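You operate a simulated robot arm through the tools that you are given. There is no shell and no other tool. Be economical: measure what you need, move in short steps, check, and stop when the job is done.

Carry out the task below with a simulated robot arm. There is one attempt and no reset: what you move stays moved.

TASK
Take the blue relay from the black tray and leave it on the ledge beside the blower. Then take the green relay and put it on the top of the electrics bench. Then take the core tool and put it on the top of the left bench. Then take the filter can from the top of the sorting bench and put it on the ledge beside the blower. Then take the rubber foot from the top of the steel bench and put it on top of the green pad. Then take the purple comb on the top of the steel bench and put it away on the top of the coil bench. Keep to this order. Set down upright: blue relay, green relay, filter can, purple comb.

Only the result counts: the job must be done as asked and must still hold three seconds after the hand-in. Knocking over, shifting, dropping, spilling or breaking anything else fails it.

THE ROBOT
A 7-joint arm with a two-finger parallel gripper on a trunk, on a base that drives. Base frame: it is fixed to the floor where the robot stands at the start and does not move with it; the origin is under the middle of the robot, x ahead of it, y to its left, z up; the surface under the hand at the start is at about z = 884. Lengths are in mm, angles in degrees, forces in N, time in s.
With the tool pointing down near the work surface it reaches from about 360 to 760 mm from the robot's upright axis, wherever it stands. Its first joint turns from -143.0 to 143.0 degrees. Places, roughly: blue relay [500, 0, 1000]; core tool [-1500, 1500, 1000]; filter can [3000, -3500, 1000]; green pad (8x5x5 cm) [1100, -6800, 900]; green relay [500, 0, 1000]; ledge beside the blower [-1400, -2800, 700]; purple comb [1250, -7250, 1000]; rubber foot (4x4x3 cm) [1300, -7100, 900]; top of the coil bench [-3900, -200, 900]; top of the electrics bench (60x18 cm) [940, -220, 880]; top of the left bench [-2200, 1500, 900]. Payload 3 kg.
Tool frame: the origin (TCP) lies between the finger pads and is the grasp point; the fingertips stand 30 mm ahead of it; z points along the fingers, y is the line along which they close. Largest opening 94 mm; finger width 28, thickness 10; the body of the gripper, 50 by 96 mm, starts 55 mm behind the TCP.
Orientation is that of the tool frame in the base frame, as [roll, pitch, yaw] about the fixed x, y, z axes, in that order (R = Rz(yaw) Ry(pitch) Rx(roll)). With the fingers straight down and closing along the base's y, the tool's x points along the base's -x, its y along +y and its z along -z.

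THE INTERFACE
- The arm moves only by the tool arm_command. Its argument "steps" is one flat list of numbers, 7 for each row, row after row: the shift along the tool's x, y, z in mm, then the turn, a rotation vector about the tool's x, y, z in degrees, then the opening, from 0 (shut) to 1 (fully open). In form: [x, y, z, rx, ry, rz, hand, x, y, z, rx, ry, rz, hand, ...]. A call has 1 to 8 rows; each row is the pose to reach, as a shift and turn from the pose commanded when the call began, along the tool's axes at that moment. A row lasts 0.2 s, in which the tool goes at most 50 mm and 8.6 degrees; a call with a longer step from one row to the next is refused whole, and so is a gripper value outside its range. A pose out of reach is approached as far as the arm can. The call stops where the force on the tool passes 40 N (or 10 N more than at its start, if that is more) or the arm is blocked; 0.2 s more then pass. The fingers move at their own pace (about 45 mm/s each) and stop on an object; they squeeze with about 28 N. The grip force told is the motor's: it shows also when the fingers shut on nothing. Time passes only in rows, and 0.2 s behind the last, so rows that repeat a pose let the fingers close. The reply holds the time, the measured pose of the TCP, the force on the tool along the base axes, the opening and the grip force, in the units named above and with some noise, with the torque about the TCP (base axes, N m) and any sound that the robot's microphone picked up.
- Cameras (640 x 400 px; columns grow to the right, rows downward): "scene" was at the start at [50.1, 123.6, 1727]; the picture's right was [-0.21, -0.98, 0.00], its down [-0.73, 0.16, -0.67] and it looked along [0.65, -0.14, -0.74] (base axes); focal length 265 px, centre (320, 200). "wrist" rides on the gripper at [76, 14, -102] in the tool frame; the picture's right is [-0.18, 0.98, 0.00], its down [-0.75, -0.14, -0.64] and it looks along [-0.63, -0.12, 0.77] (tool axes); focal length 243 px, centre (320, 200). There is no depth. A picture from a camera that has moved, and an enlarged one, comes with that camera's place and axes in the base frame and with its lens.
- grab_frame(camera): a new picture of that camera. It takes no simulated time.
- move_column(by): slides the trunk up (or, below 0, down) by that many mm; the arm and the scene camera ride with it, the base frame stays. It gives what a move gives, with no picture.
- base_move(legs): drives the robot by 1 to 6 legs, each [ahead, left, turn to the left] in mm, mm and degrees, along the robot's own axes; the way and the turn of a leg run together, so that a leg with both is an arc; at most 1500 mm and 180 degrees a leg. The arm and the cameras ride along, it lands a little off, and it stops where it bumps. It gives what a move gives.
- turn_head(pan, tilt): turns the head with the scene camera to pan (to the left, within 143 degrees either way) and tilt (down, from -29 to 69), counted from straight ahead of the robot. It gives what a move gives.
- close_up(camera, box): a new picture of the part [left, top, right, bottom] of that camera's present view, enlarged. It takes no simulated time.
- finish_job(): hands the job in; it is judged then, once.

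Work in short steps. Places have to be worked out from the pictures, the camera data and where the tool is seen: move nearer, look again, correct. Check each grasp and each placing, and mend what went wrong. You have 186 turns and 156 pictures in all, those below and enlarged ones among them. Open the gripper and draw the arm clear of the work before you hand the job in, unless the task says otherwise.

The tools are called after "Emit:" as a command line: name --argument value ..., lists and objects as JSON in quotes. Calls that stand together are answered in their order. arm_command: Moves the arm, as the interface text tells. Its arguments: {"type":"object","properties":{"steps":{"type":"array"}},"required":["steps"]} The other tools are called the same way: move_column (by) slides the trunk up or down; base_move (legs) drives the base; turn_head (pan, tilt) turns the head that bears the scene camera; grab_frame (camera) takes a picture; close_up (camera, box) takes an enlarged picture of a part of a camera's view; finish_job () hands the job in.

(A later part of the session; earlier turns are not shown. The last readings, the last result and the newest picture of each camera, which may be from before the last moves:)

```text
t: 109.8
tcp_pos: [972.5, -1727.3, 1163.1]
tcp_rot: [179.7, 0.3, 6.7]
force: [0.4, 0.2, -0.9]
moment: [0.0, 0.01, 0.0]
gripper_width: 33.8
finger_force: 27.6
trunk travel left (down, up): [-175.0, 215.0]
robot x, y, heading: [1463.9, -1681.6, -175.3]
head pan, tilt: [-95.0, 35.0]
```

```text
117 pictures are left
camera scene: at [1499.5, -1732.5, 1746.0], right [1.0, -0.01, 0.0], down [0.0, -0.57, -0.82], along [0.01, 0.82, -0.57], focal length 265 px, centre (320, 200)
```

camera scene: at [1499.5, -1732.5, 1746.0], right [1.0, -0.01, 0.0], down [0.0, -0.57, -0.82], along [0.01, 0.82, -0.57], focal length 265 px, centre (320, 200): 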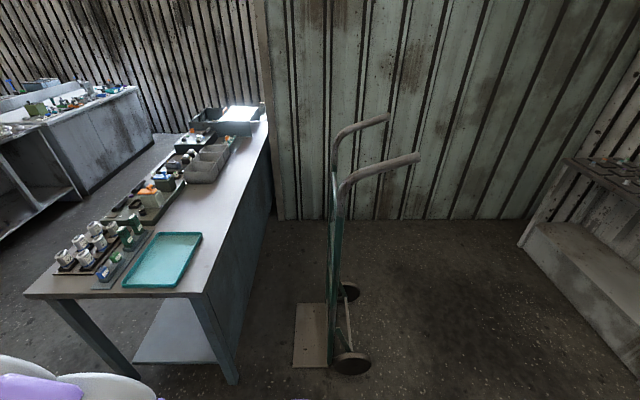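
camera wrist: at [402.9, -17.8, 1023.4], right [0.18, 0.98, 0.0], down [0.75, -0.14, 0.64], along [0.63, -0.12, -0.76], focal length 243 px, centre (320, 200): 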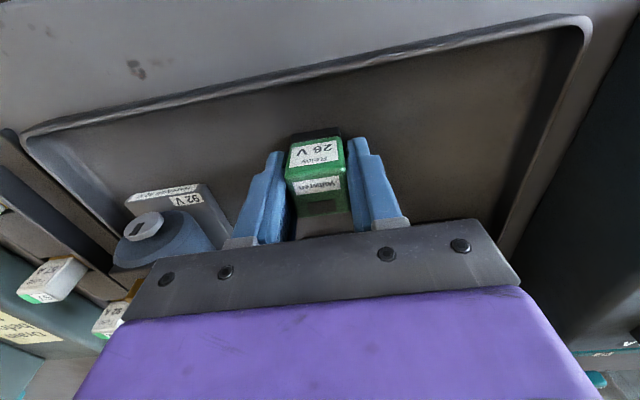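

The hand truck occupies x≈1355–1820, y≈-1010…-510, 1.37 m tall; I must pass it on its far side and stand at about (1480, -70). I check the floor towards +x first.

Emit:
turn_head --pan 143 --tilt 35

Emit:
grab_frame --camera "scene"

Emit:
turn_head --pan -143 --tilt 35

Emit:
grab_frame --camera "scene"

```text
t: 113.1
tcp_pos: [972.3, -1727.7, 1162.2]
tcp_rot: [179.8, 0.3, 6.6]
force: [0.7, -0.2, -0.5]
moment: [-0.02, 0.02, 0.0]
gripper_width: 33.7
finger_force: 27.6
trunk travel left (down, up): [-175.0, 215.0]
robot x, y, heading: [1463.4, -1682.0, -175.7]
head pan, tilt: [143.0, 35.0]
```

```text
116 pictures are left
camera scene: at [1573.1, -1868.2, 1746.0], right [-0.54, -0.84, 0.0], down [-0.48, 0.31, -0.82], along [0.69, -0.44, -0.57], focal length 265 px, centre (320, 200)
```

scene: 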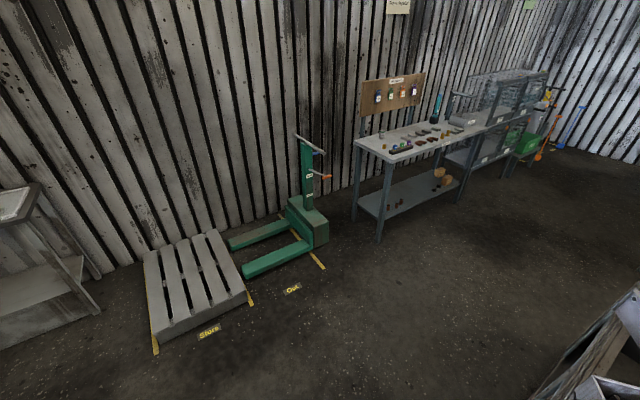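

```text
t: 117.1
tcp_pos: [973.0, -1728.6, 1162.8]
tcp_rot: [179.7, 0.3, 6.6]
force: [0.0, 0.1, -0.1]
moment: [-0.01, 0.0, 0.0]
gripper_width: 34.0
finger_force: 28.5
trunk travel left (down, up): [-175.0, 215.0]
robot x, y, heading: [1464.8, -1681.5, -175.7]
head pan, tilt: [-143.0, 35.0]
```

```text
115 pictures are left
camera scene: at [1564.9, -1762.3, 1746.1], right [0.66, -0.75, 0.0], down [-0.43, -0.38, -0.82], along [0.62, 0.54, -0.57], focal length 265 px, centre (320, 200)
```

scene: 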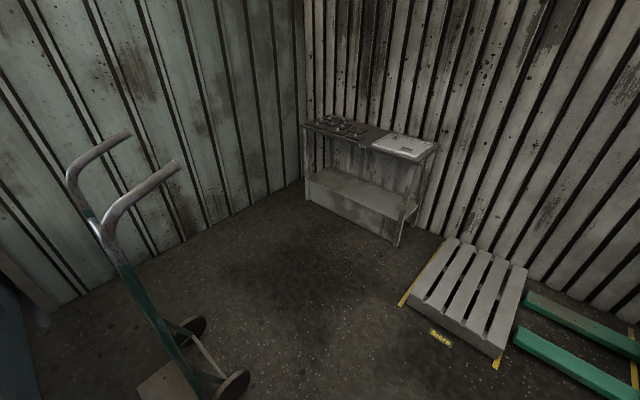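

The lane between truck (x≤1820) and pallet (x≥2880) is clear. I drive back to x≈2330, turn, go up to y≈-40, and turn to face the bench.

Emit:
base_move --legs '[[-870, 0, 0], [0, 0, -94.5], [800, 0, 0], [775, 0, 0], [0, 0, 90]]'

Emit:
turn_head --pan 15 --tilt 40

Emit:
grab_frame --camera "scene"

```text
t: 132.7
tcp_pos: [2327.5, 349.8, 1164.5]
tcp_rot: [179.8, -0.5, -88.2]
force: [0.1, -7.8, 3.5]
moment: [0.87, 0.05, -0.15]
gripper_width: 33.6
finger_force: 28.1
trunk travel left (down, up): [-175.0, 215.0]
robot x, y, heading: [2333.3, -133.9, 89.4]
head pan, tilt: [-143.0, 35.0]
stopped in leg 4: the force on the tool passed its limit at 122 N (the readings are from after the stop); the commanded pose is now the measured one
```

```text
t: 135.1
tcp_pos: [2326.6, 350.1, 1161.6]
tcp_rot: [179.8, -0.5, -88.2]
force: [1.4, -8.6, 0.5]
moment: [0.9, 0.1, -0.18]
gripper_width: 33.6
finger_force: 27.7
trunk travel left (down, up): [-175.0, 215.0]
robot x, y, heading: [2333.6, -137.0, 89.7]
head pan, tilt: [15.0, 40.0]
```

```text
114 pictures are left
camera scene: at [2169.0, -81.5, 1738.3], right [0.97, 0.25, 0.0], down [0.16, -0.62, -0.77], along [-0.19, 0.74, -0.64], focal length 265 px, centre (320, 200)
```

scene: 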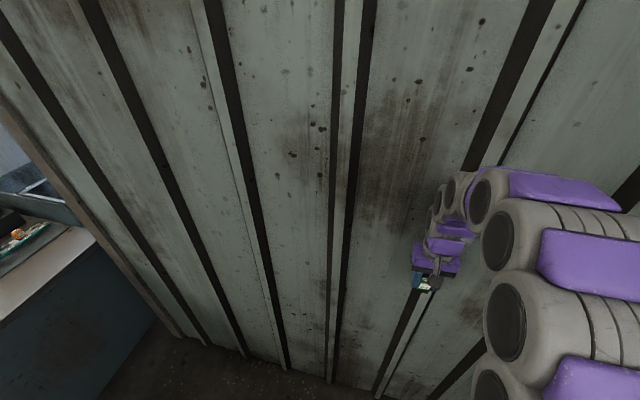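

The arm touched the wall (my misjudgement of the arm's length). I back off a little and check the relay in the grip.

Emit:
base_move --legs '[[-180, 0, 0]]'

Emit:
grab_frame --camera "wrist"

```text
t: 136.6
tcp_pos: [2327.1, 169.8, 1164.0]
tcp_rot: [179.8, -0.5, -88.4]
force: [0.1, -1.0, 0.1]
moment: [0.03, 0.0, 0.0]
gripper_width: 33.7
finger_force: 27.9
trunk travel left (down, up): [-175.0, 215.0]
robot x, y, heading: [2332.6, -316.1, 89.7]
head pan, tilt: [15.0, 40.0]
```

```text
113 pictures are left
camera wrist: at [2313.9, 93.4, 1265.8], right [-0.99, 0.16, 0.0], down [0.12, 0.76, 0.64], along [0.1, 0.63, -0.77], focal length 243 px, centre (320, 200)
```

wrist: 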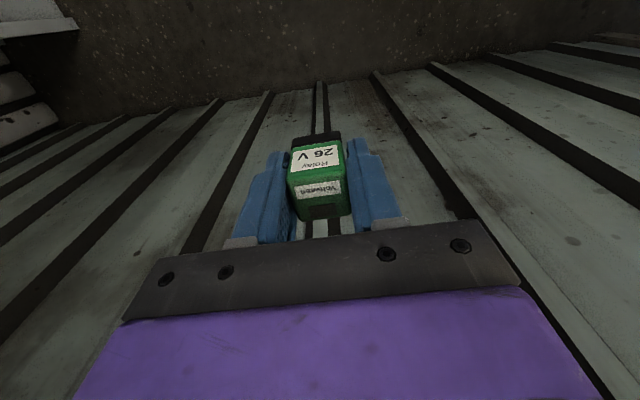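

Relay is undisturbed. I step right 100, turn left to face the bench, sidestep to y≈-40 and drive in to x≈1500.

Emit:
base_move --legs '[[0, -100, 0], [0, 0, 90.3], [0, 260, 0]]'

Emit:
grab_frame --camera "scene"

```text
t: 143.0
tcp_pos: [1945.6, -537.8, 1163.6]
tcp_rot: [178.2, -0.5, 1.2]
force: [0.1, 1.3, -0.3]
moment: [-0.08, -0.01, -0.03]
gripper_width: 33.5
finger_force: 27.8
trunk travel left (down, up): [-175.0, 215.0]
robot x, y, heading: [2431.3, -566.4, 179.5]
head pan, tilt: [15.0, 40.0]
```

```text
112 pictures are left
camera scene: at [2371.7, -704.8, 1740.4], right [-0.25, 0.97, -0.01], down [0.62, 0.15, -0.77], along [-0.74, -0.2, -0.64], focal length 265 px, centre (320, 200)
```

scene: 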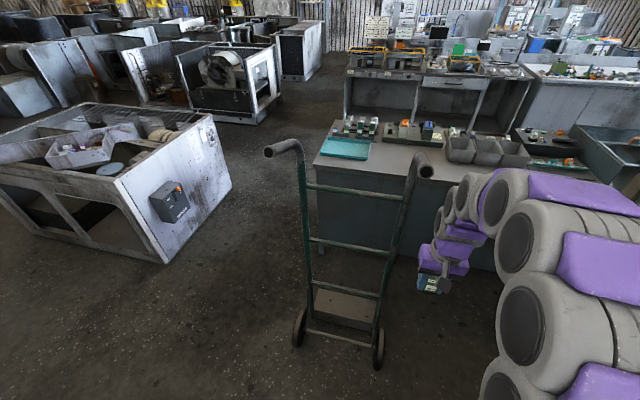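

I sidestepped the wrong way (no harm done). Now right 530, to y≈-40, then ahead.

Emit:
base_move --legs '[[0, -530, 0], [600, 0, 0]]'

Emit:
turn_head --pan 30 --tilt 50

Emit:
grab_frame --camera "scene"

```text
t: 149.2
tcp_pos: [1343.4, -31.7, 1163.2]
tcp_rot: [179.5, -0.4, 1.7]
force: [-1.4, -0.5, -1.0]
moment: [0.0, -0.02, 0.02]
gripper_width: 33.7
finger_force: 27.7
trunk travel left (down, up): [-175.0, 215.0]
robot x, y, heading: [1826.0, -31.6, 179.7]
head pan, tilt: [15.0, 40.0]
```

```text
t: 149.9
tcp_pos: [1346.1, -33.5, 1164.3]
tcp_rot: [179.5, -0.3, 1.6]
force: [0.6, 0.0, 0.0]
moment: [0.01, -0.02, 0.0]
gripper_width: 33.7
finger_force: 27.9
trunk travel left (down, up): [-175.0, 215.0]
robot x, y, heading: [1824.9, -35.3, 179.7]
head pan, tilt: [30.0, 50.0]
```

```text
111 pictures are left
camera scene: at [1784.4, -199.6, 1725.3], right [-0.49, 0.87, -0.01], down [0.67, 0.37, -0.64], along [-0.56, -0.32, -0.76], focal length 265 px, centre (320, 200)
```

scene: 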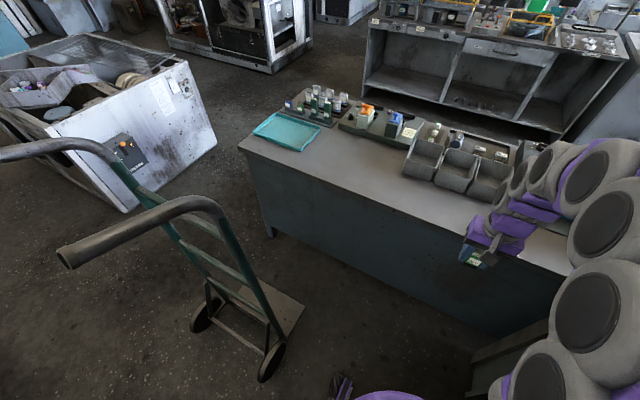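

Truck is well clear on the left. I drive ahead another 340 to x≈1485.

Emit:
base_move --legs '[[340, 0, 0]]'

Emit:
grab_frame --camera "scene"

Emit:
grab_frame --camera "wrist"

```text
t: 152.1
tcp_pos: [1011.1, -14.0, 1163.4]
tcp_rot: [179.1, -0.3, 1.0]
force: [-0.7, -0.3, -0.9]
moment: [-0.01, 0.02, 0.01]
gripper_width: 33.6
finger_force: 27.8
trunk travel left (down, up): [-175.0, 215.0]
robot x, y, heading: [1495.8, -27.9, 179.4]
head pan, tilt: [30.0, 50.0]
```

```text
110 pictures are left
camera scene: at [1449.0, -199.6, 1724.6], right [-0.49, 0.87, 0.0], down [0.67, 0.37, -0.64], along [-0.56, -0.32, -0.77], focal length 265 px, centre (320, 200)
```

scene: 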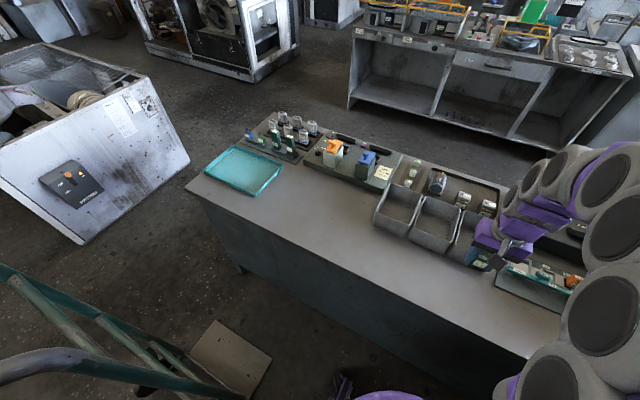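

```text
109 pictures are left
camera wrist: at [1086.2, -26.3, 1266.5], right [-0.17, -0.99, 0.01], down [-0.76, 0.14, 0.64], along [-0.63, 0.09, -0.77], focal length 243 px, centre (320, 200)
```

wrist: 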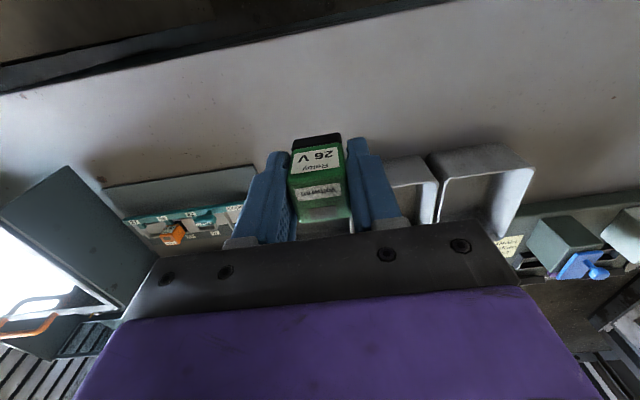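

The back strip is clear (bins end at x≈810, bench edge ≈1043). I move over (935, -110) and lower to z≈935.

Emit:
arm_command --steps '[-25, 32, 0, 0, 0, 0, 0, -50, 64, 0, 0, 0, 0, 0, -75, 96, 0, 0, 0, 0, 0, -75, 96, 48, 0, 0, 0, 0, -75, 96, 96, 0, 0, 0, 0, -75, 96, 144, 0, 0, 0, 0, -75, 96, 190, 0, 0, 0, 0, -75, 96, 226, 0, 0, 0, 0]'

Emit:
grab_frame --camera "wrist"

```text
t: 153.9
tcp_pos: [939.1, -115.1, 939.0]
tcp_rot: [179.0, -0.3, 0.9]
force: [-0.4, 0.3, -0.4]
moment: [0.0, -0.03, -0.07]
gripper_width: 33.7
finger_force: 28.1
trunk travel left (down, up): [-175.0, 215.0]
robot x, y, heading: [1492.8, -24.3, 179.2]
head pan, tilt: [30.0, 50.0]
```

```text
108 pictures are left
camera wrist: at [1013.4, -126.9, 1042.8], right [-0.17, -0.99, 0.01], down [-0.76, 0.14, 0.64], along [-0.63, 0.1, -0.77], focal length 243 px, centre (320, 200)
```

wrist: 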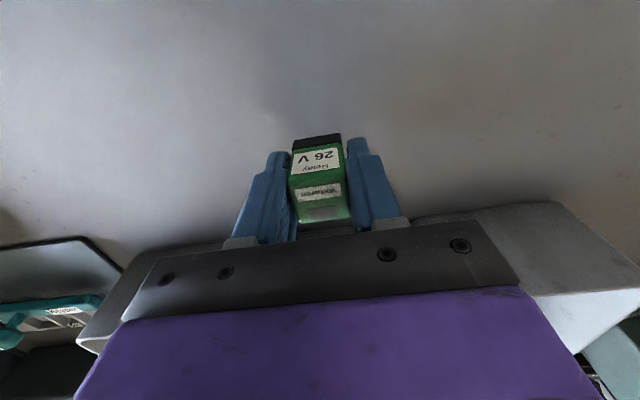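

Free spot below. I fix the 1° tilt and lower gently to contact.

Emit:
arm_command --steps '[0, 0, 5, 0.9, 0, 0, 0, 0, 0, 10, 0.9, 0, 0, 0, 0, 0, 13, 0.9, 0, 0, 0, 0, 0, 15, 0.9, 0, 0, 0, 0, 0, 17, 0.9, 0, 0, 0, 0, 0, 18.5, 0.9, 0, 0, 0, 0, 0, 18.5, 0.9, 0, 0, 0]'

```text
t: 155.5
tcp_pos: [941.6, -118.4, 920.4]
tcp_rot: [-179.7, -0.2, 1.1]
force: [-0.3, 0.6, -1.3]
moment: [-0.02, -0.01, -0.01]
gripper_width: 33.5
finger_force: 28.3
trunk travel left (down, up): [-175.0, 215.0]
robot x, y, heading: [1492.3, -27.9, 179.2]
head pan, tilt: [30.0, 50.0]
```

No contact yet; continue down in 1.5 mm steps.

Emit:
arm_command --steps '[0, 0, 1.5, 0, 0, 0, 0, 0, 0, 3, 0, 0, 0, 0, 0, 0, 4, 0, 0, 0, 0, 0, 0, 4, 0, 0, 0, 0]'

```text
t: 156.5
tcp_pos: [941.5, -119.6, 917.3]
tcp_rot: [-179.8, -0.1, 1.1]
force: [-0.5, 0.4, 0.2]
moment: [0.0, -0.04, 0.03]
gripper_width: 33.9
finger_force: 28.3
trunk travel left (down, up): [-175.0, 215.0]
robot x, y, heading: [1491.5, -26.5, 179.1]
head pan, tilt: [30.0, 50.0]
```

Emit:
arm_command --steps '[0, 0, 1, 0, 0, 0, 0, 0, 0, 2, 0, 0, 0, 0, 0, 0, 3, 0, 0, 0, 0, 0, 0, 3, 0, 0, 0, 0]'

Emit:
close_up --camera "wrist" --box '[220, 80, 420, 260]'

```text
t: 157.5
tcp_pos: [941.9, -119.4, 915.3]
tcp_rot: [-179.8, -0.1, 1.0]
force: [0.7, -2.8, 26.2]
moment: [-0.05, 0.1, 0.01]
gripper_width: 33.8
finger_force: 27.8
trunk travel left (down, up): [-175.0, 215.0]
robot x, y, heading: [1490.9, -26.8, 179.3]
head pan, tilt: [30.0, 50.0]
```

```text
2.22 times, centred on (320, 170) of wrist
camera zoom: at [1016.7, -133.1, 1017.3], right [-0.17, -0.99, 0.0], down [-0.76, 0.12, 0.64], along [-0.63, 0.11, -0.77], focal length 539 px, centre (320, 267)
```

zoom: 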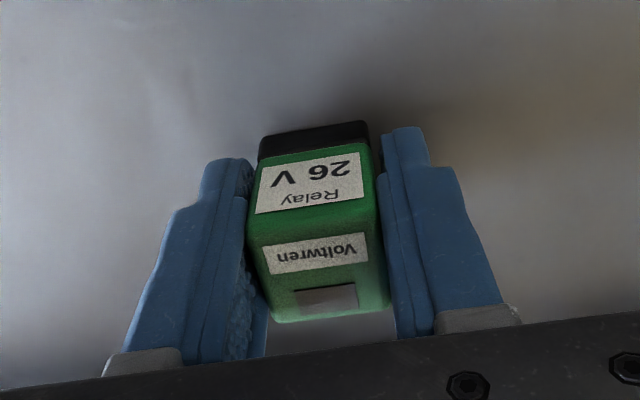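

Contact. I ease 1.5 mm, open, and rise straight up with a check picture.

Emit:
arm_command --steps '[0, 0, -1.5, 0, 0, 0, 0, 0, 0, -1.5, 0, 0, 0, 0.3, 0, 0, -1.5, 0, 0, 0, 0.6, 0, 0, -1.5, 0, 0, 0, 0.7, 0, 0, -1.5, 0, 0, 0, 0.7, 0, 0, -25, 0, 0, 0, 0.7, 0, 0, -70, 0, 0, 0, 0.7, 0, 0, -115, 0, 0, 0, 0.7]'

Emit:
grab_frame --camera "wrist"

```text
t: 159.3
tcp_pos: [941.7, -119.6, 1028.9]
tcp_rot: [-179.8, -0.3, 1.0]
force: [0.2, 0.1, 0.2]
moment: [0.01, 0.02, 0.03]
gripper_width: 65.8
finger_force: 0.1
trunk travel left (down, up): [-175.0, 215.0]
robot x, y, heading: [1492.3, -25.9, 179.2]
head pan, tilt: [30.0, 50.0]
```

```text
106 pictures are left
camera wrist: at [1016.3, -133.6, 1131.6], right [-0.17, -0.99, -0.01], down [-0.76, 0.12, 0.64], along [-0.63, 0.11, -0.77], focal length 243 px, centre (320, 200)
```

wrist: 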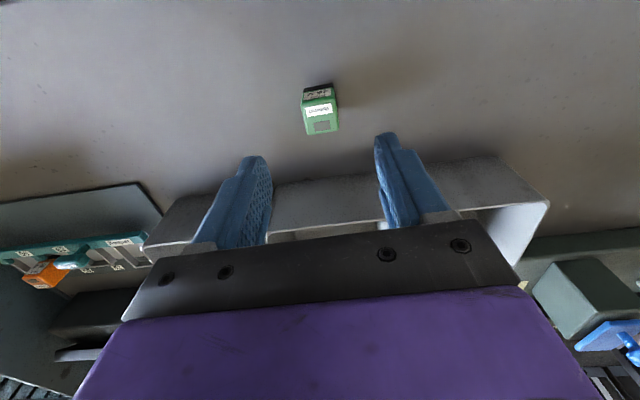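

Green relay stands upright on the bench strip. I raise and retract the arm, then drive back around the truck toward the aisle.

Emit:
arm_command --steps '[20, 0, -40, 0, 0, 0, 0.7, 40, 0, -80, 0, 0, 0, 0.7, 65, 0, -120, 0, 0, 0, 0.7, 95, 20, -150, 0, 0, 0, 0.7, 120, 45, -170, 0, 0, 0, 0.7]'

Emit:
base_move --legs '[[-940, 0, 0], [0, 0, 90], [1000, 0, 0], [620, 0, 0], [0, 0, -90]]'

```text
t: 160.5
tcp_pos: [1063.7, -165.6, 1199.2]
tcp_rot: [-179.6, -0.3, 1.0]
force: [0.8, -0.7, 0.4]
moment: [0.01, 0.01, -0.02]
gripper_width: 65.9
finger_force: 0.1
trunk travel left (down, up): [-175.0, 215.0]
robot x, y, heading: [1494.0, -29.0, 179.1]
head pan, tilt: [30.0, 50.0]
```

```text
t: 180.9
tcp_pos: [1965.3, -1789.0, 1198.3]
tcp_rot: [-179.7, -0.3, 0.3]
force: [-0.1, 0.2, 0.0]
moment: [0.0, -0.04, 0.02]
gripper_width: 65.6
finger_force: 0.0
trunk travel left (down, up): [-175.0, 215.0]
robot x, y, heading: [2399.2, -1656.1, 178.5]
head pan, tilt: [30.0, 50.0]
```

Now west along y≈-1640 to x≈-430, turn right to face +y, and go up the aisle.

Emit:
base_move --legs '[[1400, 0, 1.5], [1430, 0, 0], [0, 0, -90], [1300, 0, 0]]'

Emit:
turn_head --pan 30 --tilt 25

Emit:
grab_frame --camera "scene"

```text
t: 204.6
tcp_pos: [-614.0, 70.8, 1200.0]
tcp_rot: [-179.8, -0.2, -86.2]
force: [0.7, -0.6, 0.7]
moment: [0.02, -0.02, 0.01]
gripper_width: 65.6
finger_force: 0.1
trunk travel left (down, up): [-175.0, 215.0]
robot x, y, heading: [-461.1, -356.3, 91.7]
head pan, tilt: [30.0, 50.0]
```

```text
t: 205.5
tcp_pos: [-614.2, 69.4, 1199.6]
tcp_rot: [-179.9, -0.2, -86.2]
force: [0.4, 0.2, -0.6]
moment: [0.03, 0.0, -0.02]
gripper_width: 66.0
finger_force: 0.0
trunk travel left (down, up): [-175.0, 215.0]
robot x, y, heading: [-458.0, -356.2, 91.6]
head pan, tilt: [30.0, 25.0]
```

```text
105 pictures are left
camera scene: at [-649.4, -308.9, 1761.2], right [0.85, 0.53, 0.0], down [0.22, -0.36, -0.91], along [-0.48, 0.77, -0.43], focal length 265 px, centre (320, 200)
```

scene: 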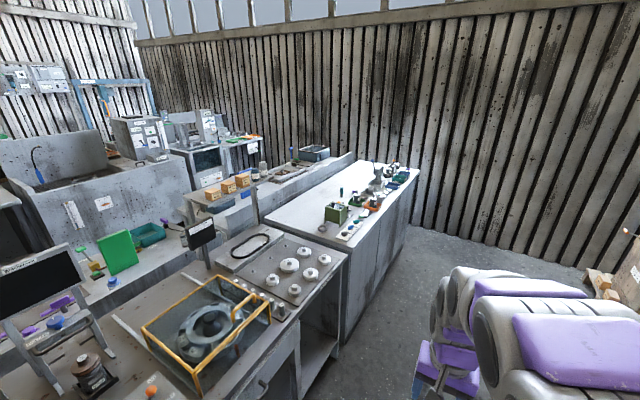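

The core tool should project near (349,182) and the left bench near (282,178). I zoom in there.

Emit:
close_up --camera "scene" --box '[230, 130, 430, 250]'

```text
3.20 times, centred on (330, 190) of scene
camera zoom: at [-649.4, -308.9, 1761.2], right [0.85, 0.53, 0.0], down [0.22, -0.36, -0.91], along [-0.48, 0.77, -0.43], focal length 849 px, centre (288, 232)
```

zoom: 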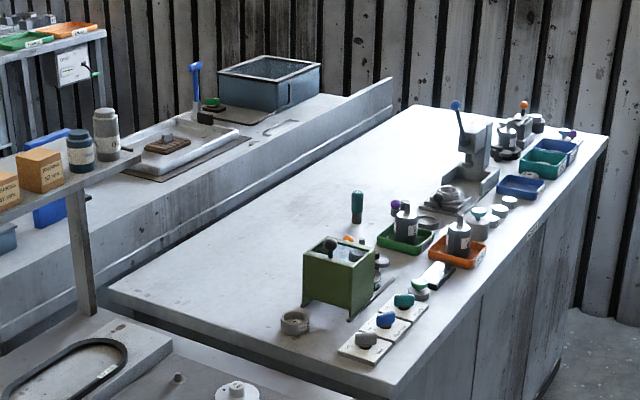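

White bench spans x≈-1775…-1135, y≈800…2360; the teal-handled piece at about (-1500,1500) is likely the core tool. I drive up the aisle and face the bench for a closer look.

Emit:
base_move --legs '[[1300, 0, 0], [500, 0, 0], [0, 0, 88.4]]'

Emit:
turn_head --pan 20 --tilt 35

Emit:
grab_frame --camera "scene"

Emit:
grab_frame --camera "wrist"

```text
t: 218.2
tcp_pos: [-959.6, 1288.4, 1200.4]
tcp_rot: [-179.8, -0.2, 1.5]
force: [0.6, 0.7, 0.5]
moment: [0.01, -0.01, 0.0]
gripper_width: 65.6
finger_force: 0.0
trunk travel left (down, up): [-175.0, 215.0]
robot x, y, heading: [-531.7, 1426.7, 179.8]
head pan, tilt: [30.0, 25.0]
```

```text
t: 218.9
tcp_pos: [-959.3, 1289.2, 1200.5]
tcp_rot: [-179.8, -0.1, 1.4]
force: [0.1, -0.3, -0.1]
moment: [0.01, 0.04, 0.01]
gripper_width: 66.0
finger_force: 0.1
trunk travel left (down, up): [-175.0, 215.0]
robot x, y, heading: [-529.1, 1428.2, 179.8]
head pan, tilt: [20.0, 35.0]
```

```text
103 pictures are left
camera scene: at [-587.4, 1255.9, 1745.6], right [-0.34, 0.94, 0.0], down [0.54, 0.19, -0.82], along [-0.77, -0.28, -0.57], focal length 265 px, centre (320, 200)
```

scene: 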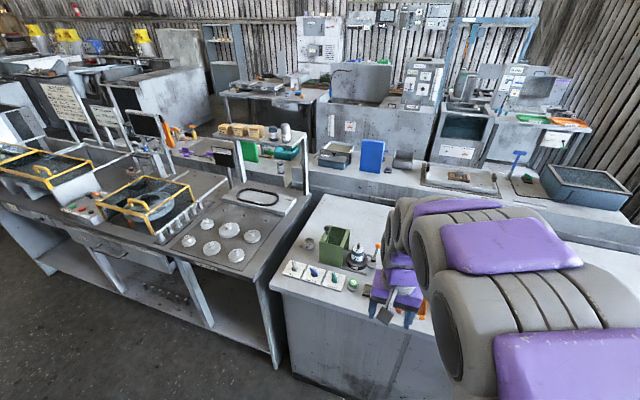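

```text
102 pictures are left
camera wrist: at [-884.0, 1276.5, 1302.5], right [-0.16, -0.99, 0.0], down [-0.76, 0.12, 0.64], along [-0.63, 0.1, -0.77], focal length 243 px, centre (320, 200)
```

wrist: 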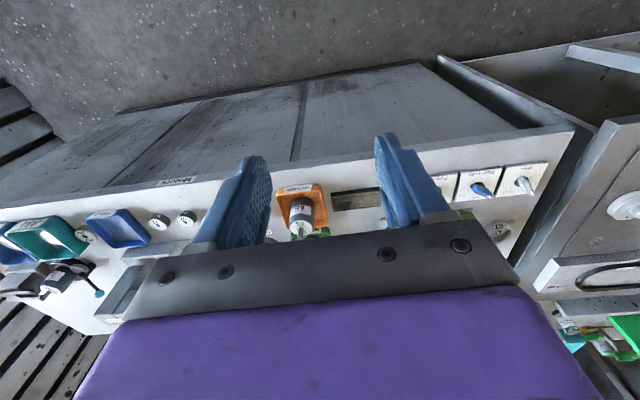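

The arm is in the way; I move it to the robot's left to see the tools around (-1500, 1500).

Emit:
arm_command --steps '[0, 48, 0, 0, 0, 0, 0.7, 0, 96, 0, 0, 0, 0, 0.7, 0, 144, 0, 0, 0, 0, 0.7, 0, 192, 0, 0, 0, 0, 0.7, 0, 240, 0, 0, 0, 0, 0.7, 0, 270, 0, 0, 0, 0, 0.7]'

Emit:
turn_head --pan -15 --tilt 35

Emit:
grab_frame --camera "scene"

```text
t: 220.3
tcp_pos: [-951.4, 1018.1, 1199.7]
tcp_rot: [-179.9, 0.0, 1.5]
force: [0.4, -0.3, -0.6]
moment: [-0.01, 0.01, -0.02]
gripper_width: 65.6
finger_force: 0.1
trunk travel left (down, up): [-175.0, 215.0]
robot x, y, heading: [-528.3, 1430.2, 179.5]
head pan, tilt: [20.0, 35.0]
```

```text
t: 221.3
tcp_pos: [-951.2, 1021.4, 1200.8]
tcp_rot: [-179.8, -0.1, 1.5]
force: [0.0, -0.2, -0.7]
moment: [0.0, 0.03, -0.02]
gripper_width: 65.8
finger_force: 0.1
trunk travel left (down, up): [-175.0, 215.0]
robot x, y, heading: [-529.7, 1426.4, 179.7]
head pan, tilt: [-15.0, 35.0]
```

```text
101 pictures are left
camera scene: at [-589.7, 1306.4, 1745.5], right [0.26, 0.96, 0.0], down [0.55, -0.15, -0.82], along [-0.79, 0.22, -0.57], focal length 265 px, centre (320, 200)
```

scene: 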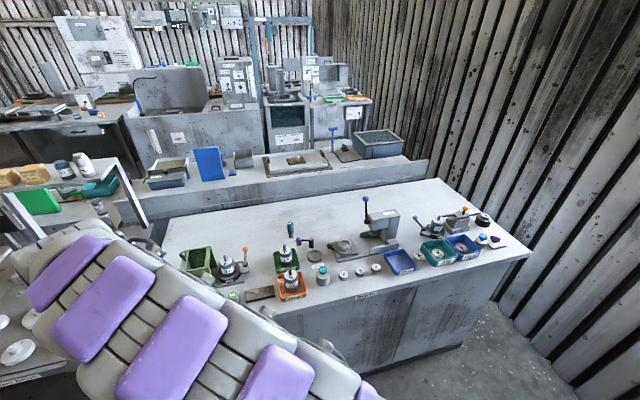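

Emit:
close_up --camera "scene" --box '[150, 180, 410, 320]'

Emit:
close_up --camera "scene" --box '[80, 50, 440, 220]'

```text
2.46 times, centred on (280, 250) of scene
camera zoom: at [-589.7, 1306.4, 1745.5], right [0.26, 0.96, 0.0], down [0.55, -0.15, -0.82], along [-0.79, 0.22, -0.57], focal length 653 px, centre (418, 77)
```

zoom: 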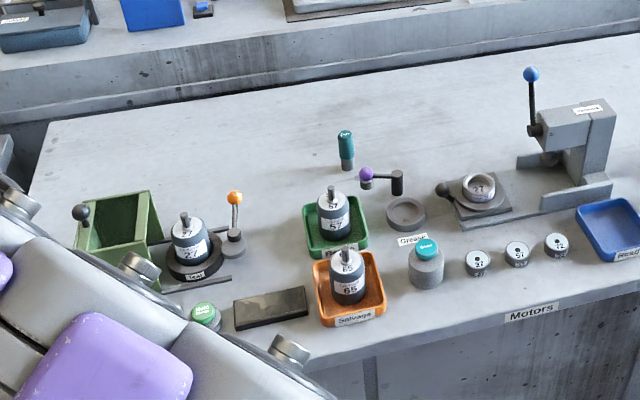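

```text
1.78 times, centred on (260, 135) of scene
camera zoom: at [-589.7, 1306.4, 1745.5], right [0.26, 0.96, 0.0], down [0.55, -0.15, -0.82], along [-0.79, 0.22, -0.57], focal length 472 px, centre (427, 316)
```

zoom: 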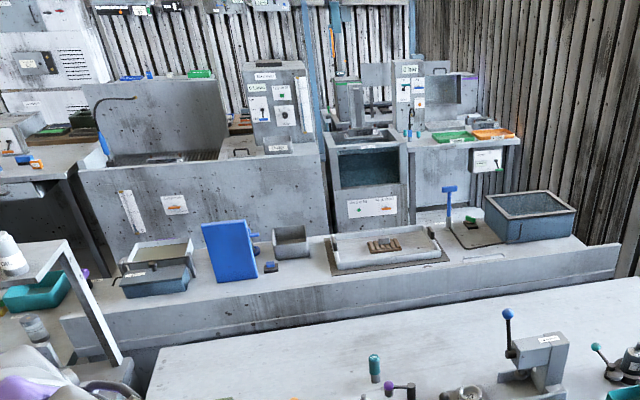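

The core tool is the teal-handled upright piece at about (-1520, 1425), ~95 tall. I drive ahead 240 so it comes within reach.

Emit:
base_move --legs '[[200, 0, 0], [40, 0, 0]]'

Emit:
turn_head --pan 0 --tilt 45

Emit:
grab_frame --camera "scene"

```text
t: 223.4
tcp_pos: [-1194.9, 1019.8, 1199.1]
tcp_rot: [-179.8, -0.2, 1.7]
force: [-0.2, 0.8, -0.7]
moment: [-0.01, -0.02, 0.01]
gripper_width: 66.1
finger_force: 0.1
trunk travel left (down, up): [-175.0, 215.0]
robot x, y, heading: [-769.3, 1431.2, 180.2]
head pan, tilt: [-15.0, 35.0]
```

```text
t: 224.2
tcp_pos: [-1191.1, 1020.9, 1201.1]
tcp_rot: [180.0, -0.1, 1.8]
force: [0.3, -0.1, -0.8]
moment: [-0.03, -0.02, -0.01]
gripper_width: 65.9
finger_force: 0.1
trunk travel left (down, up): [-175.0, 215.0]
robot x, y, heading: [-770.2, 1430.1, 179.8]
head pan, tilt: [0.0, 45.0]
```

```text
98 pictures are left
camera scene: at [-827.9, 1284.2, 1730.6], right [0.0, 1.0, 0.0], down [0.71, 0.0, -0.71], along [-0.71, 0.0, -0.71], focal length 265 px, centre (320, 200)
```

scene: 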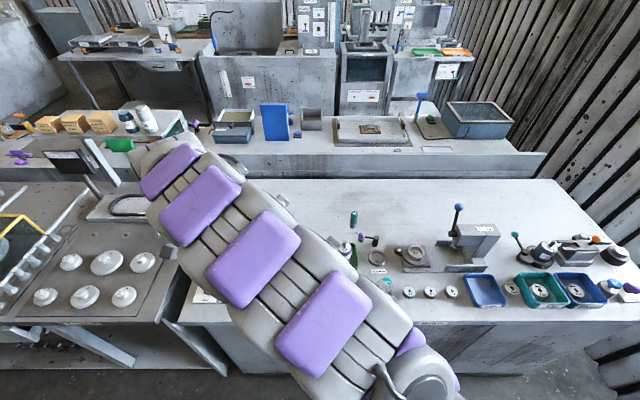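

Refined: tool base at (-1520, 1421). I move the arm across at z 1200.

Emit:
arm_command --steps '[-28, -38, 0, 0, 0, 0, 0.7, -56, -76, 0, 0, 0, 0, 0.7, -84, -114, 0, 0, 0, 0, 0.7, -112, -152, 0, 0, 0, 0, 0.7, -140, -190, 0, 0, 0, 0, 0.7, -168, -228, 0, 0, 0, 0, 0.7, -196, -266, 0, 0, 0, 0, 0.7, -224, -304, 0, 0, 0, 0, 0.7]'

Emit:
arm_command --steps '[-26, -36, 0, 0, 0, 0, 0.7, -52, -72, 0, 0, 0, 0, 0.7, -65, -105, 20, 0, 0, 0, 0.7, -65, -105, 60, 0, 0, 0, 0.7, -65, -105, 100, 0, 0, 0, 0.7, -65, -105, 130, 0, 0, 0, 0.7]'

Emit:
grab_frame --camera "wrist"

```text
t: 226.0
tcp_pos: [-1427.3, 1321.1, 1200.4]
tcp_rot: [-180.0, -0.1, 1.7]
force: [0.1, 0.5, 0.2]
moment: [0.0, 0.0, 0.0]
gripper_width: 66.0
finger_force: 0.0
trunk travel left (down, up): [-175.0, 215.0]
robot x, y, heading: [-771.8, 1431.5, 179.8]
head pan, tilt: [0.0, 45.0]
```

```text
t: 227.4
tcp_pos: [-1491.7, 1422.8, 1070.8]
tcp_rot: [-179.9, -0.1, 1.7]
force: [-0.3, -0.1, 0.1]
moment: [0.01, 0.02, 0.02]
gripper_width: 65.9
finger_force: 0.2
trunk travel left (down, up): [-175.0, 215.0]
robot x, y, heading: [-775.0, 1430.3, 179.7]
head pan, tilt: [0.0, 45.0]
```

```text
97 pictures are left
camera wrist: at [-1417.4, 1409.8, 1173.2], right [-0.15, -0.99, 0.0], down [-0.76, 0.12, 0.64], along [-0.63, 0.1, -0.77], focal length 243 px, centre (320, 200)
```

wrist: 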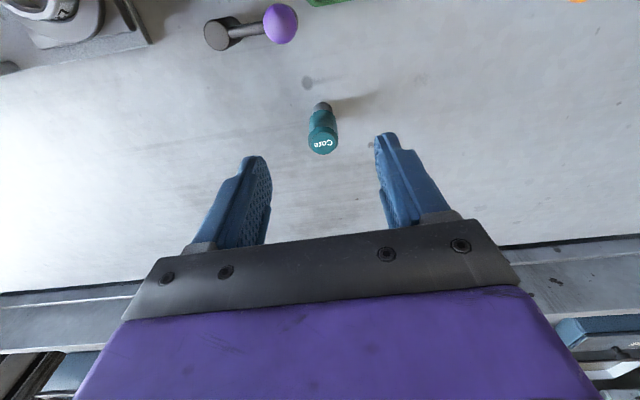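

It's labelled "Core". Top at (-1514, 1423). I shift 22 further and descend to z≈940, then close.

Emit:
arm_command --steps '[-11, 0, 20, 0, 0, 0, 0.6, -22, 0, 50, 0, 0, 0, 0.6, -22, 0, 90, 0, 0, 0, 0.6, -22, 0, 115, 0, 0, 0, 0.6, -22, 0, 131, 0, 0, 0, 0.6, -22, 0, 131, 0, 0, 0, 0.6]'

Emit:
grab_frame --camera "wrist"

```text
t: 228.8
tcp_pos: [-1512.8, 1423.2, 940.6]
tcp_rot: [180.0, 0.0, 1.7]
force: [0.1, -0.9, 0.1]
moment: [0.02, 0.01, -0.01]
gripper_width: 56.5
finger_force: 0.1
trunk travel left (down, up): [-175.0, 215.0]
robot x, y, heading: [-771.8, 1432.7, 179.9]
head pan, tilt: [0.0, 45.0]
```

```text
96 pictures are left
camera wrist: at [-1437.9, 1410.7, 1042.9], right [-0.15, -0.99, 0.0], down [-0.76, 0.12, 0.64], along [-0.63, 0.1, -0.77], focal length 243 px, centre (320, 200)
```

wrist: 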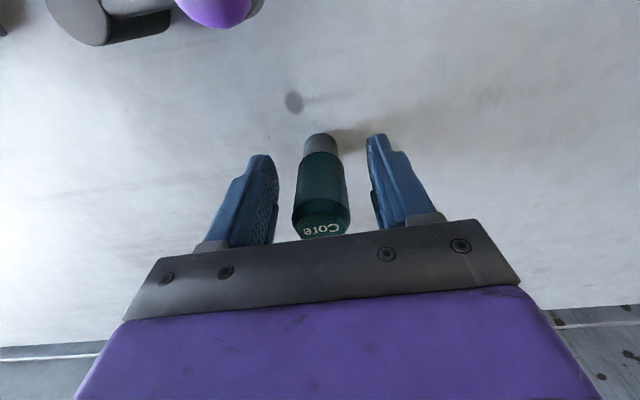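

Tool stands between the pads. I close and lift.

Emit:
arm_command --steps '[0, 0, 0, 0, 0, 0, 0.2, 0, 0, 0, 0, 0, 0, 0, 0, 0, 0, 0, 0, 0, 0, 0, 0, 0, 0, 0, 0, 0, 0, 0, -35, 0, 0, 0, 0, 0, 0, -80, 0, 0, 0, 0, 0, 0, -125, 0, 0, 0, 0, 0, 0, -170, 0, 0, 0, 0]'

Emit:
grab_frame --camera "wrist"

```text
t: 230.6
tcp_pos: [-1514.3, 1423.5, 1109.7]
tcp_rot: [-180.0, 0.0, 1.7]
force: [-0.4, -0.3, -1.0]
moment: [0.01, -0.03, -0.02]
gripper_width: 32.5
finger_force: 28.2
trunk travel left (down, up): [-175.0, 215.0]
robot x, y, heading: [-769.8, 1431.8, 180.1]
head pan, tilt: [0.0, 45.0]
```

```text
95 pictures are left
camera wrist: at [-1439.5, 1411.0, 1212.0], right [-0.15, -0.99, 0.0], down [-0.76, 0.12, 0.64], along [-0.63, 0.1, -0.77], focal length 243 px, centre (320, 200)
```

wrist: 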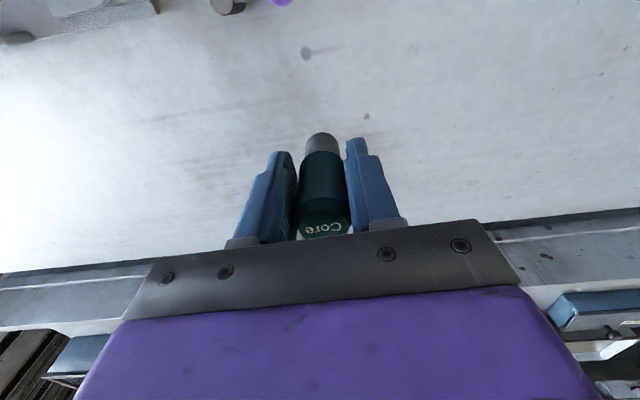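

Held. I raise to 1200, retract, and look across the left bench for an aisle behind it.

Emit:
arm_command --steps '[15, 0, -45, 0, 0, 0, 0, 50, 0, -80, 0, 0, 0, 0, 95, 0, -90, 0, 0, 0, 0, 143, 0, -90, 0, 0, 0, 0, 191, 0, -90, 0, 0, 0, 0, 239, 0, -90, 0, 0, 0, 0, 285, 0, -90, 0, 0, 0, 0]'

Emit:
turn_head --pan 20 --tilt 20

Emit:
move_column --by 210

Emit:
grab_frame --camera "scene"

```text
t: 232.2
tcp_pos: [-1226.5, 1432.5, 1202.4]
tcp_rot: [-180.0, -0.1, 1.7]
force: [0.6, 0.2, -1.2]
moment: [-0.02, -0.03, -0.02]
gripper_width: 32.4
finger_force: 28.2
trunk travel left (down, up): [-175.0, 215.0]
robot x, y, heading: [-772.0, 1432.1, 180.1]
head pan, tilt: [0.0, 45.0]
```

```text
t: 233.1
tcp_pos: [-1229.2, 1431.6, 1201.3]
tcp_rot: [180.0, -0.1, 1.7]
force: [-0.3, 0.0, -0.4]
moment: [0.01, -0.01, 0.01]
gripper_width: 32.3
finger_force: 27.8
trunk travel left (down, up): [-175.0, 215.0]
robot x, y, heading: [-773.1, 1431.5, 179.9]
head pan, tilt: [20.0, 20.0]
```

```text
t: 235.3
tcp_pos: [-1229.0, 1432.4, 1411.8]
tcp_rot: [-180.0, -0.1, 1.7]
force: [-0.1, 0.3, -1.6]
moment: [0.0, 0.0, -0.01]
gripper_width: 32.4
finger_force: 28.2
trunk travel left (down, up): [-385.0, 5.0]
robot x, y, heading: [-769.4, 1432.4, 179.9]
head pan, tilt: [20.0, 20.0]
```

```text
94 pictures are left
camera scene: at [-834.8, 1256.4, 1979.5], right [-0.34, 0.94, 0.0], down [0.32, 0.12, -0.94], along [-0.88, -0.32, -0.34], focal length 265 px, centre (320, 200)
```

scene: 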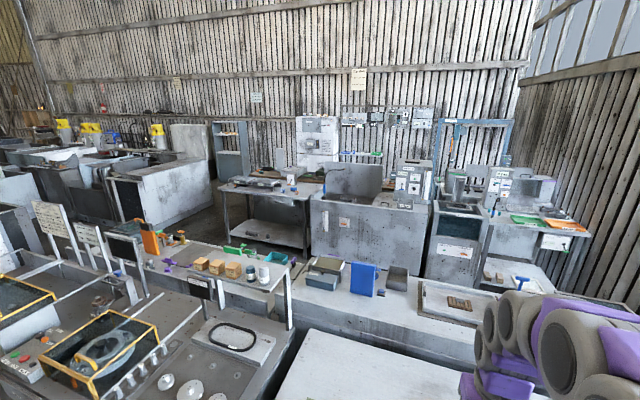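

There is a 1.2 m aisle behind the left bench (x≈-3700…-2470), reachable around the yellow-rail bench's end at y≈-2080. I back off and sidestep down the aisle.

Emit:
base_move --legs '[[-320, 0, 0], [0, 1200, 0], [0, 1200, 0], [0, 1100, 0], [600, 0, 0]]'

Emit:
turn_head --pan 0 --tilt 25

Emit:
grab_frame --camera "scene"

```text
t: 257.1
tcp_pos: [-1488.4, -2040.9, 1412.2]
tcp_rot: [-179.9, -0.2, 0.9]
force: [-0.4, 0.2, -0.7]
moment: [0.0, -0.01, -0.05]
gripper_width: 31.4
finger_force: 28.3
trunk travel left (down, up): [-385.0, 5.0]
robot x, y, heading: [-1035.0, -2048.0, 178.9]
head pan, tilt: [20.0, 20.0]
```

```text
t: 257.9
tcp_pos: [-1486.2, -2040.0, 1411.6]
tcp_rot: [180.0, 0.0, 0.7]
force: [-0.3, -1.2, -1.4]
moment: [-0.01, -0.01, 0.03]
gripper_width: 31.1
finger_force: 28.3
trunk travel left (down, up): [-385.0, 5.0]
robot x, y, heading: [-1029.3, -2050.1, 179.0]
head pan, tilt: [0.0, 25.0]
```

```text
93 pictures are left
camera scene: at [-1100.0, -2187.6, 1971.6], right [0.02, 1.0, 0.0], down [0.42, -0.01, -0.91], along [-0.91, 0.02, -0.42], focal length 265 px, centre (320, 200)
```

scene: 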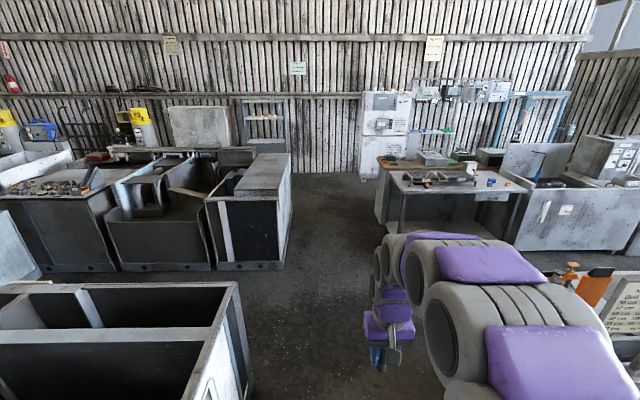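

Check the tool in the grip, since the width reading crept down slightly.

Emit:
grab_frame --camera "wrist"

```text
92 pictures are left
camera wrist: at [-1411.9, -2052.3, 1514.8], right [-0.17, -0.99, 0.0], down [-0.76, 0.13, 0.64], along [-0.63, 0.11, -0.77], focal length 243 px, centre (320, 200)
```

wrist: 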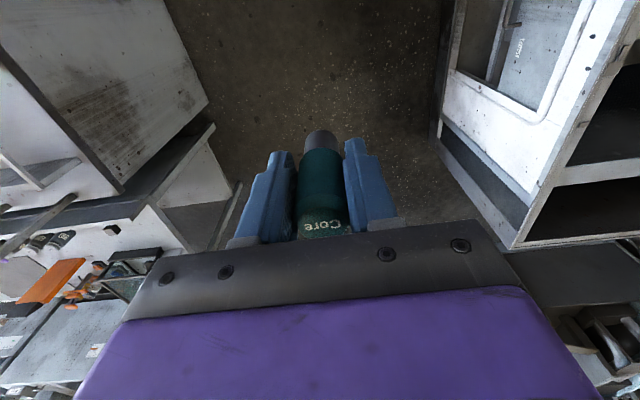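

Still firm. I go ahead to x≈-3030, turn right to face +y, and drive up that aisle.

Emit:
base_move --legs '[[1000, 0, 0], [1000, 0, 0], [0, 0, -89]]'

Emit:
turn_head --pan 0 --tilt 25

Emit:
grab_frame --camera "scene"

```text
t: 271.6
tcp_pos: [-3030.2, -1569.7, 1413.1]
tcp_rot: [180.0, -0.1, -87.1]
force: [0.9, 0.4, -0.8]
moment: [-0.02, 0.02, -0.04]
gripper_width: 30.8
finger_force: 28.1
trunk travel left (down, up): [-385.0, 5.0]
robot x, y, heading: [-3022.6, -2026.6, 90.8]
head pan, tilt: [0.0, 25.0]
```

```text
t: 272.2
tcp_pos: [-3029.9, -1571.5, 1412.4]
tcp_rot: [-179.9, -0.1, -87.2]
force: [0.4, 0.5, -0.4]
moment: [0.01, -0.01, -0.02]
gripper_width: 31.0
finger_force: 27.9
trunk travel left (down, up): [-385.0, 5.0]
robot x, y, heading: [-3022.6, -2028.1, 91.0]
head pan, tilt: [0.0, 25.0]
```

```text
91 pictures are left
camera scene: at [-3166.5, -1963.1, 1971.5], right [1.0, 0.02, 0.0], down [0.01, -0.42, -0.91], along [-0.02, 0.91, -0.42], focal length 265 px, centre (320, 200)
```

scene: 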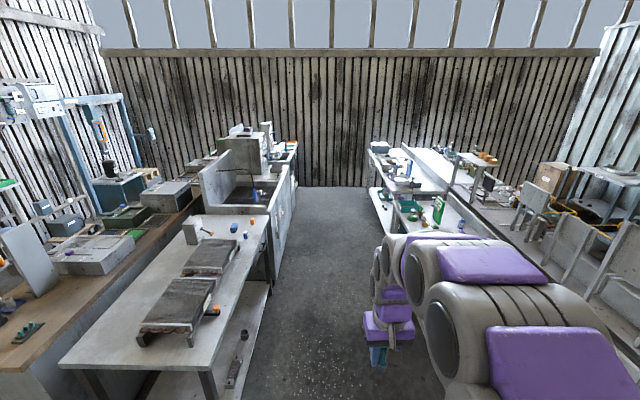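

The aisle (x≈-3610…-2630) is clear. I drive up to y≈1380 and turn right to face the left bench.

Emit:
base_move --legs '[[1200, 30, 0], [1200, 0, 0], [1000, 0, 0], [0, 0, -91]]'

Emit:
turn_head --pan 10 --tilt 40

Emit:
grab_frame --camera "scene"

Emit:
grab_frame --camera "wrist"

```text
t: 292.7
tcp_pos: [-2650.9, 1391.6, 1412.6]
tcp_rot: [179.9, -0.2, -178.8]
force: [-0.1, 0.0, -0.9]
moment: [-0.01, 0.03, 0.01]
gripper_width: 30.2
finger_force: 28.5
trunk travel left (down, up): [-385.0, 5.0]
robot x, y, heading: [-3107.0, 1396.9, -0.8]
head pan, tilt: [0.0, 25.0]
```

```text
t: 293.5
tcp_pos: [-2651.5, 1392.1, 1413.0]
tcp_rot: [179.9, 0.0, -178.7]
force: [-0.1, -0.7, -1.5]
moment: [0.02, 0.0, 0.0]
gripper_width: 30.1
finger_force: 28.4
trunk travel left (down, up): [-385.0, 5.0]
robot x, y, heading: [-3104.1, 1400.2, -0.8]
head pan, tilt: [10.0, 40.0]
```

```text
90 pictures are left
camera scene: at [-3047.7, 1552.4, 1948.2], right [0.16, -0.99, 0.0], down [-0.64, -0.1, -0.77], along [0.76, 0.12, -0.64], focal length 265 px, centre (320, 200)
```

scene: 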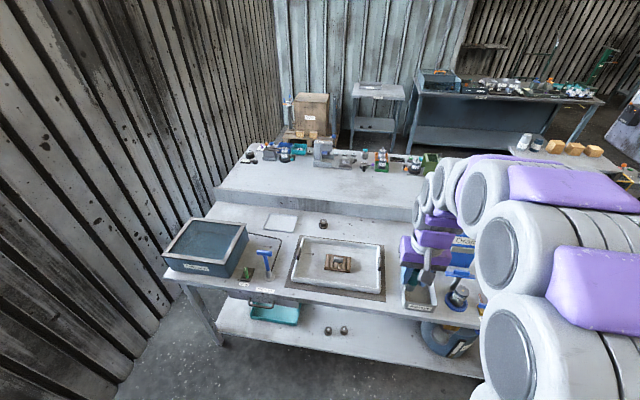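

```text
89 pictures are left
camera wrist: at [-2729.7, 1403.9, 1515.5], right [0.16, 0.99, 0.0], down [0.76, -0.13, 0.64], along [0.63, -0.11, -0.77], focal length 243 px, centre (320, 200)
```

wrist: 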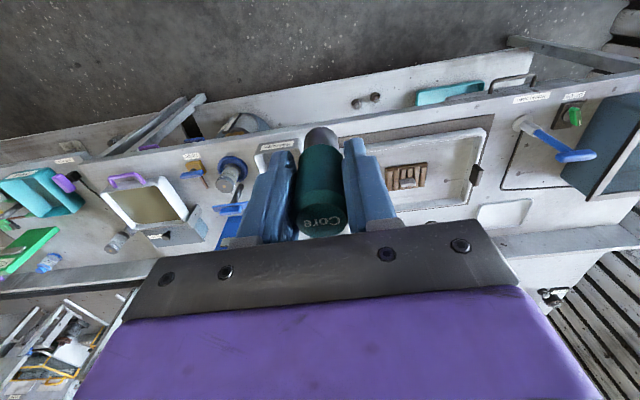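

I zoom to find a free spot on the left bench within reach.

Emit:
close_up --camera "scene" --box '[150, 190, 490, 370]'

Emit:
close_up --camera "wrist" --box '[0, 60, 320, 260]'

Emit:
close_up --camera "wrist" --box '[320, 40, 640, 260]'

```text
1.88 times, centred on (320, 280) of scene
camera zoom: at [-3047.7, 1552.4, 1948.2], right [0.16, -0.99, 0.0], down [-0.64, -0.1, -0.77], along [0.76, 0.12, -0.64], focal length 499 px, centre (320, 49)
```

zoom: 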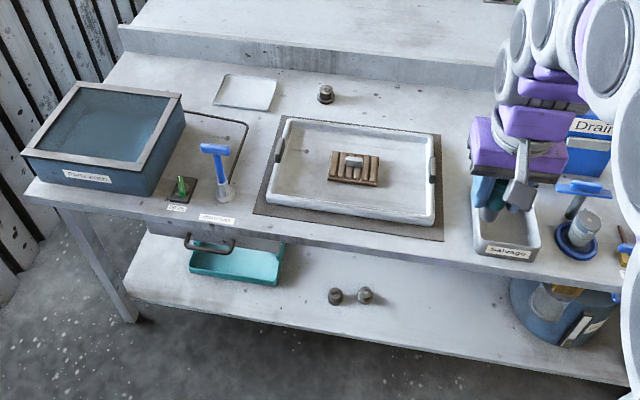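

```text
2.00 times, centred on (160, 160) of wrist
camera zoom: at [-2729.7, 1403.9, 1515.5], right [0.16, 0.99, 0.0], down [0.76, -0.13, 0.64], along [0.63, -0.11, -0.77], focal length 485 px, centre (640, 280)
```

zoom: 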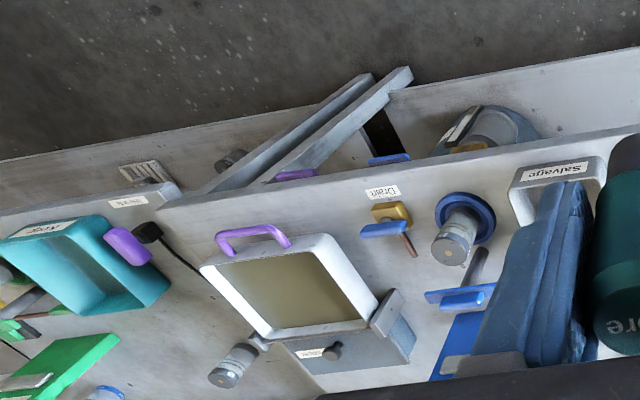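

```text
1.82 times, centred on (480, 150) of wrist
camera zoom: at [-2729.7, 1403.9, 1515.5], right [0.16, 0.99, 0.0], down [0.76, -0.13, 0.64], along [0.63, -0.11, -0.77], focal length 441 px, centre (29, 291)
```

zoom: 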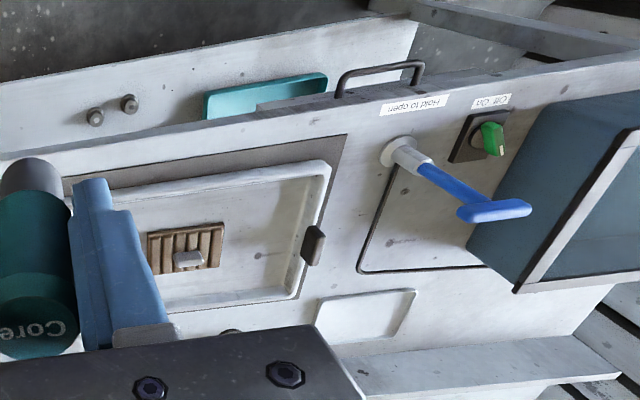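

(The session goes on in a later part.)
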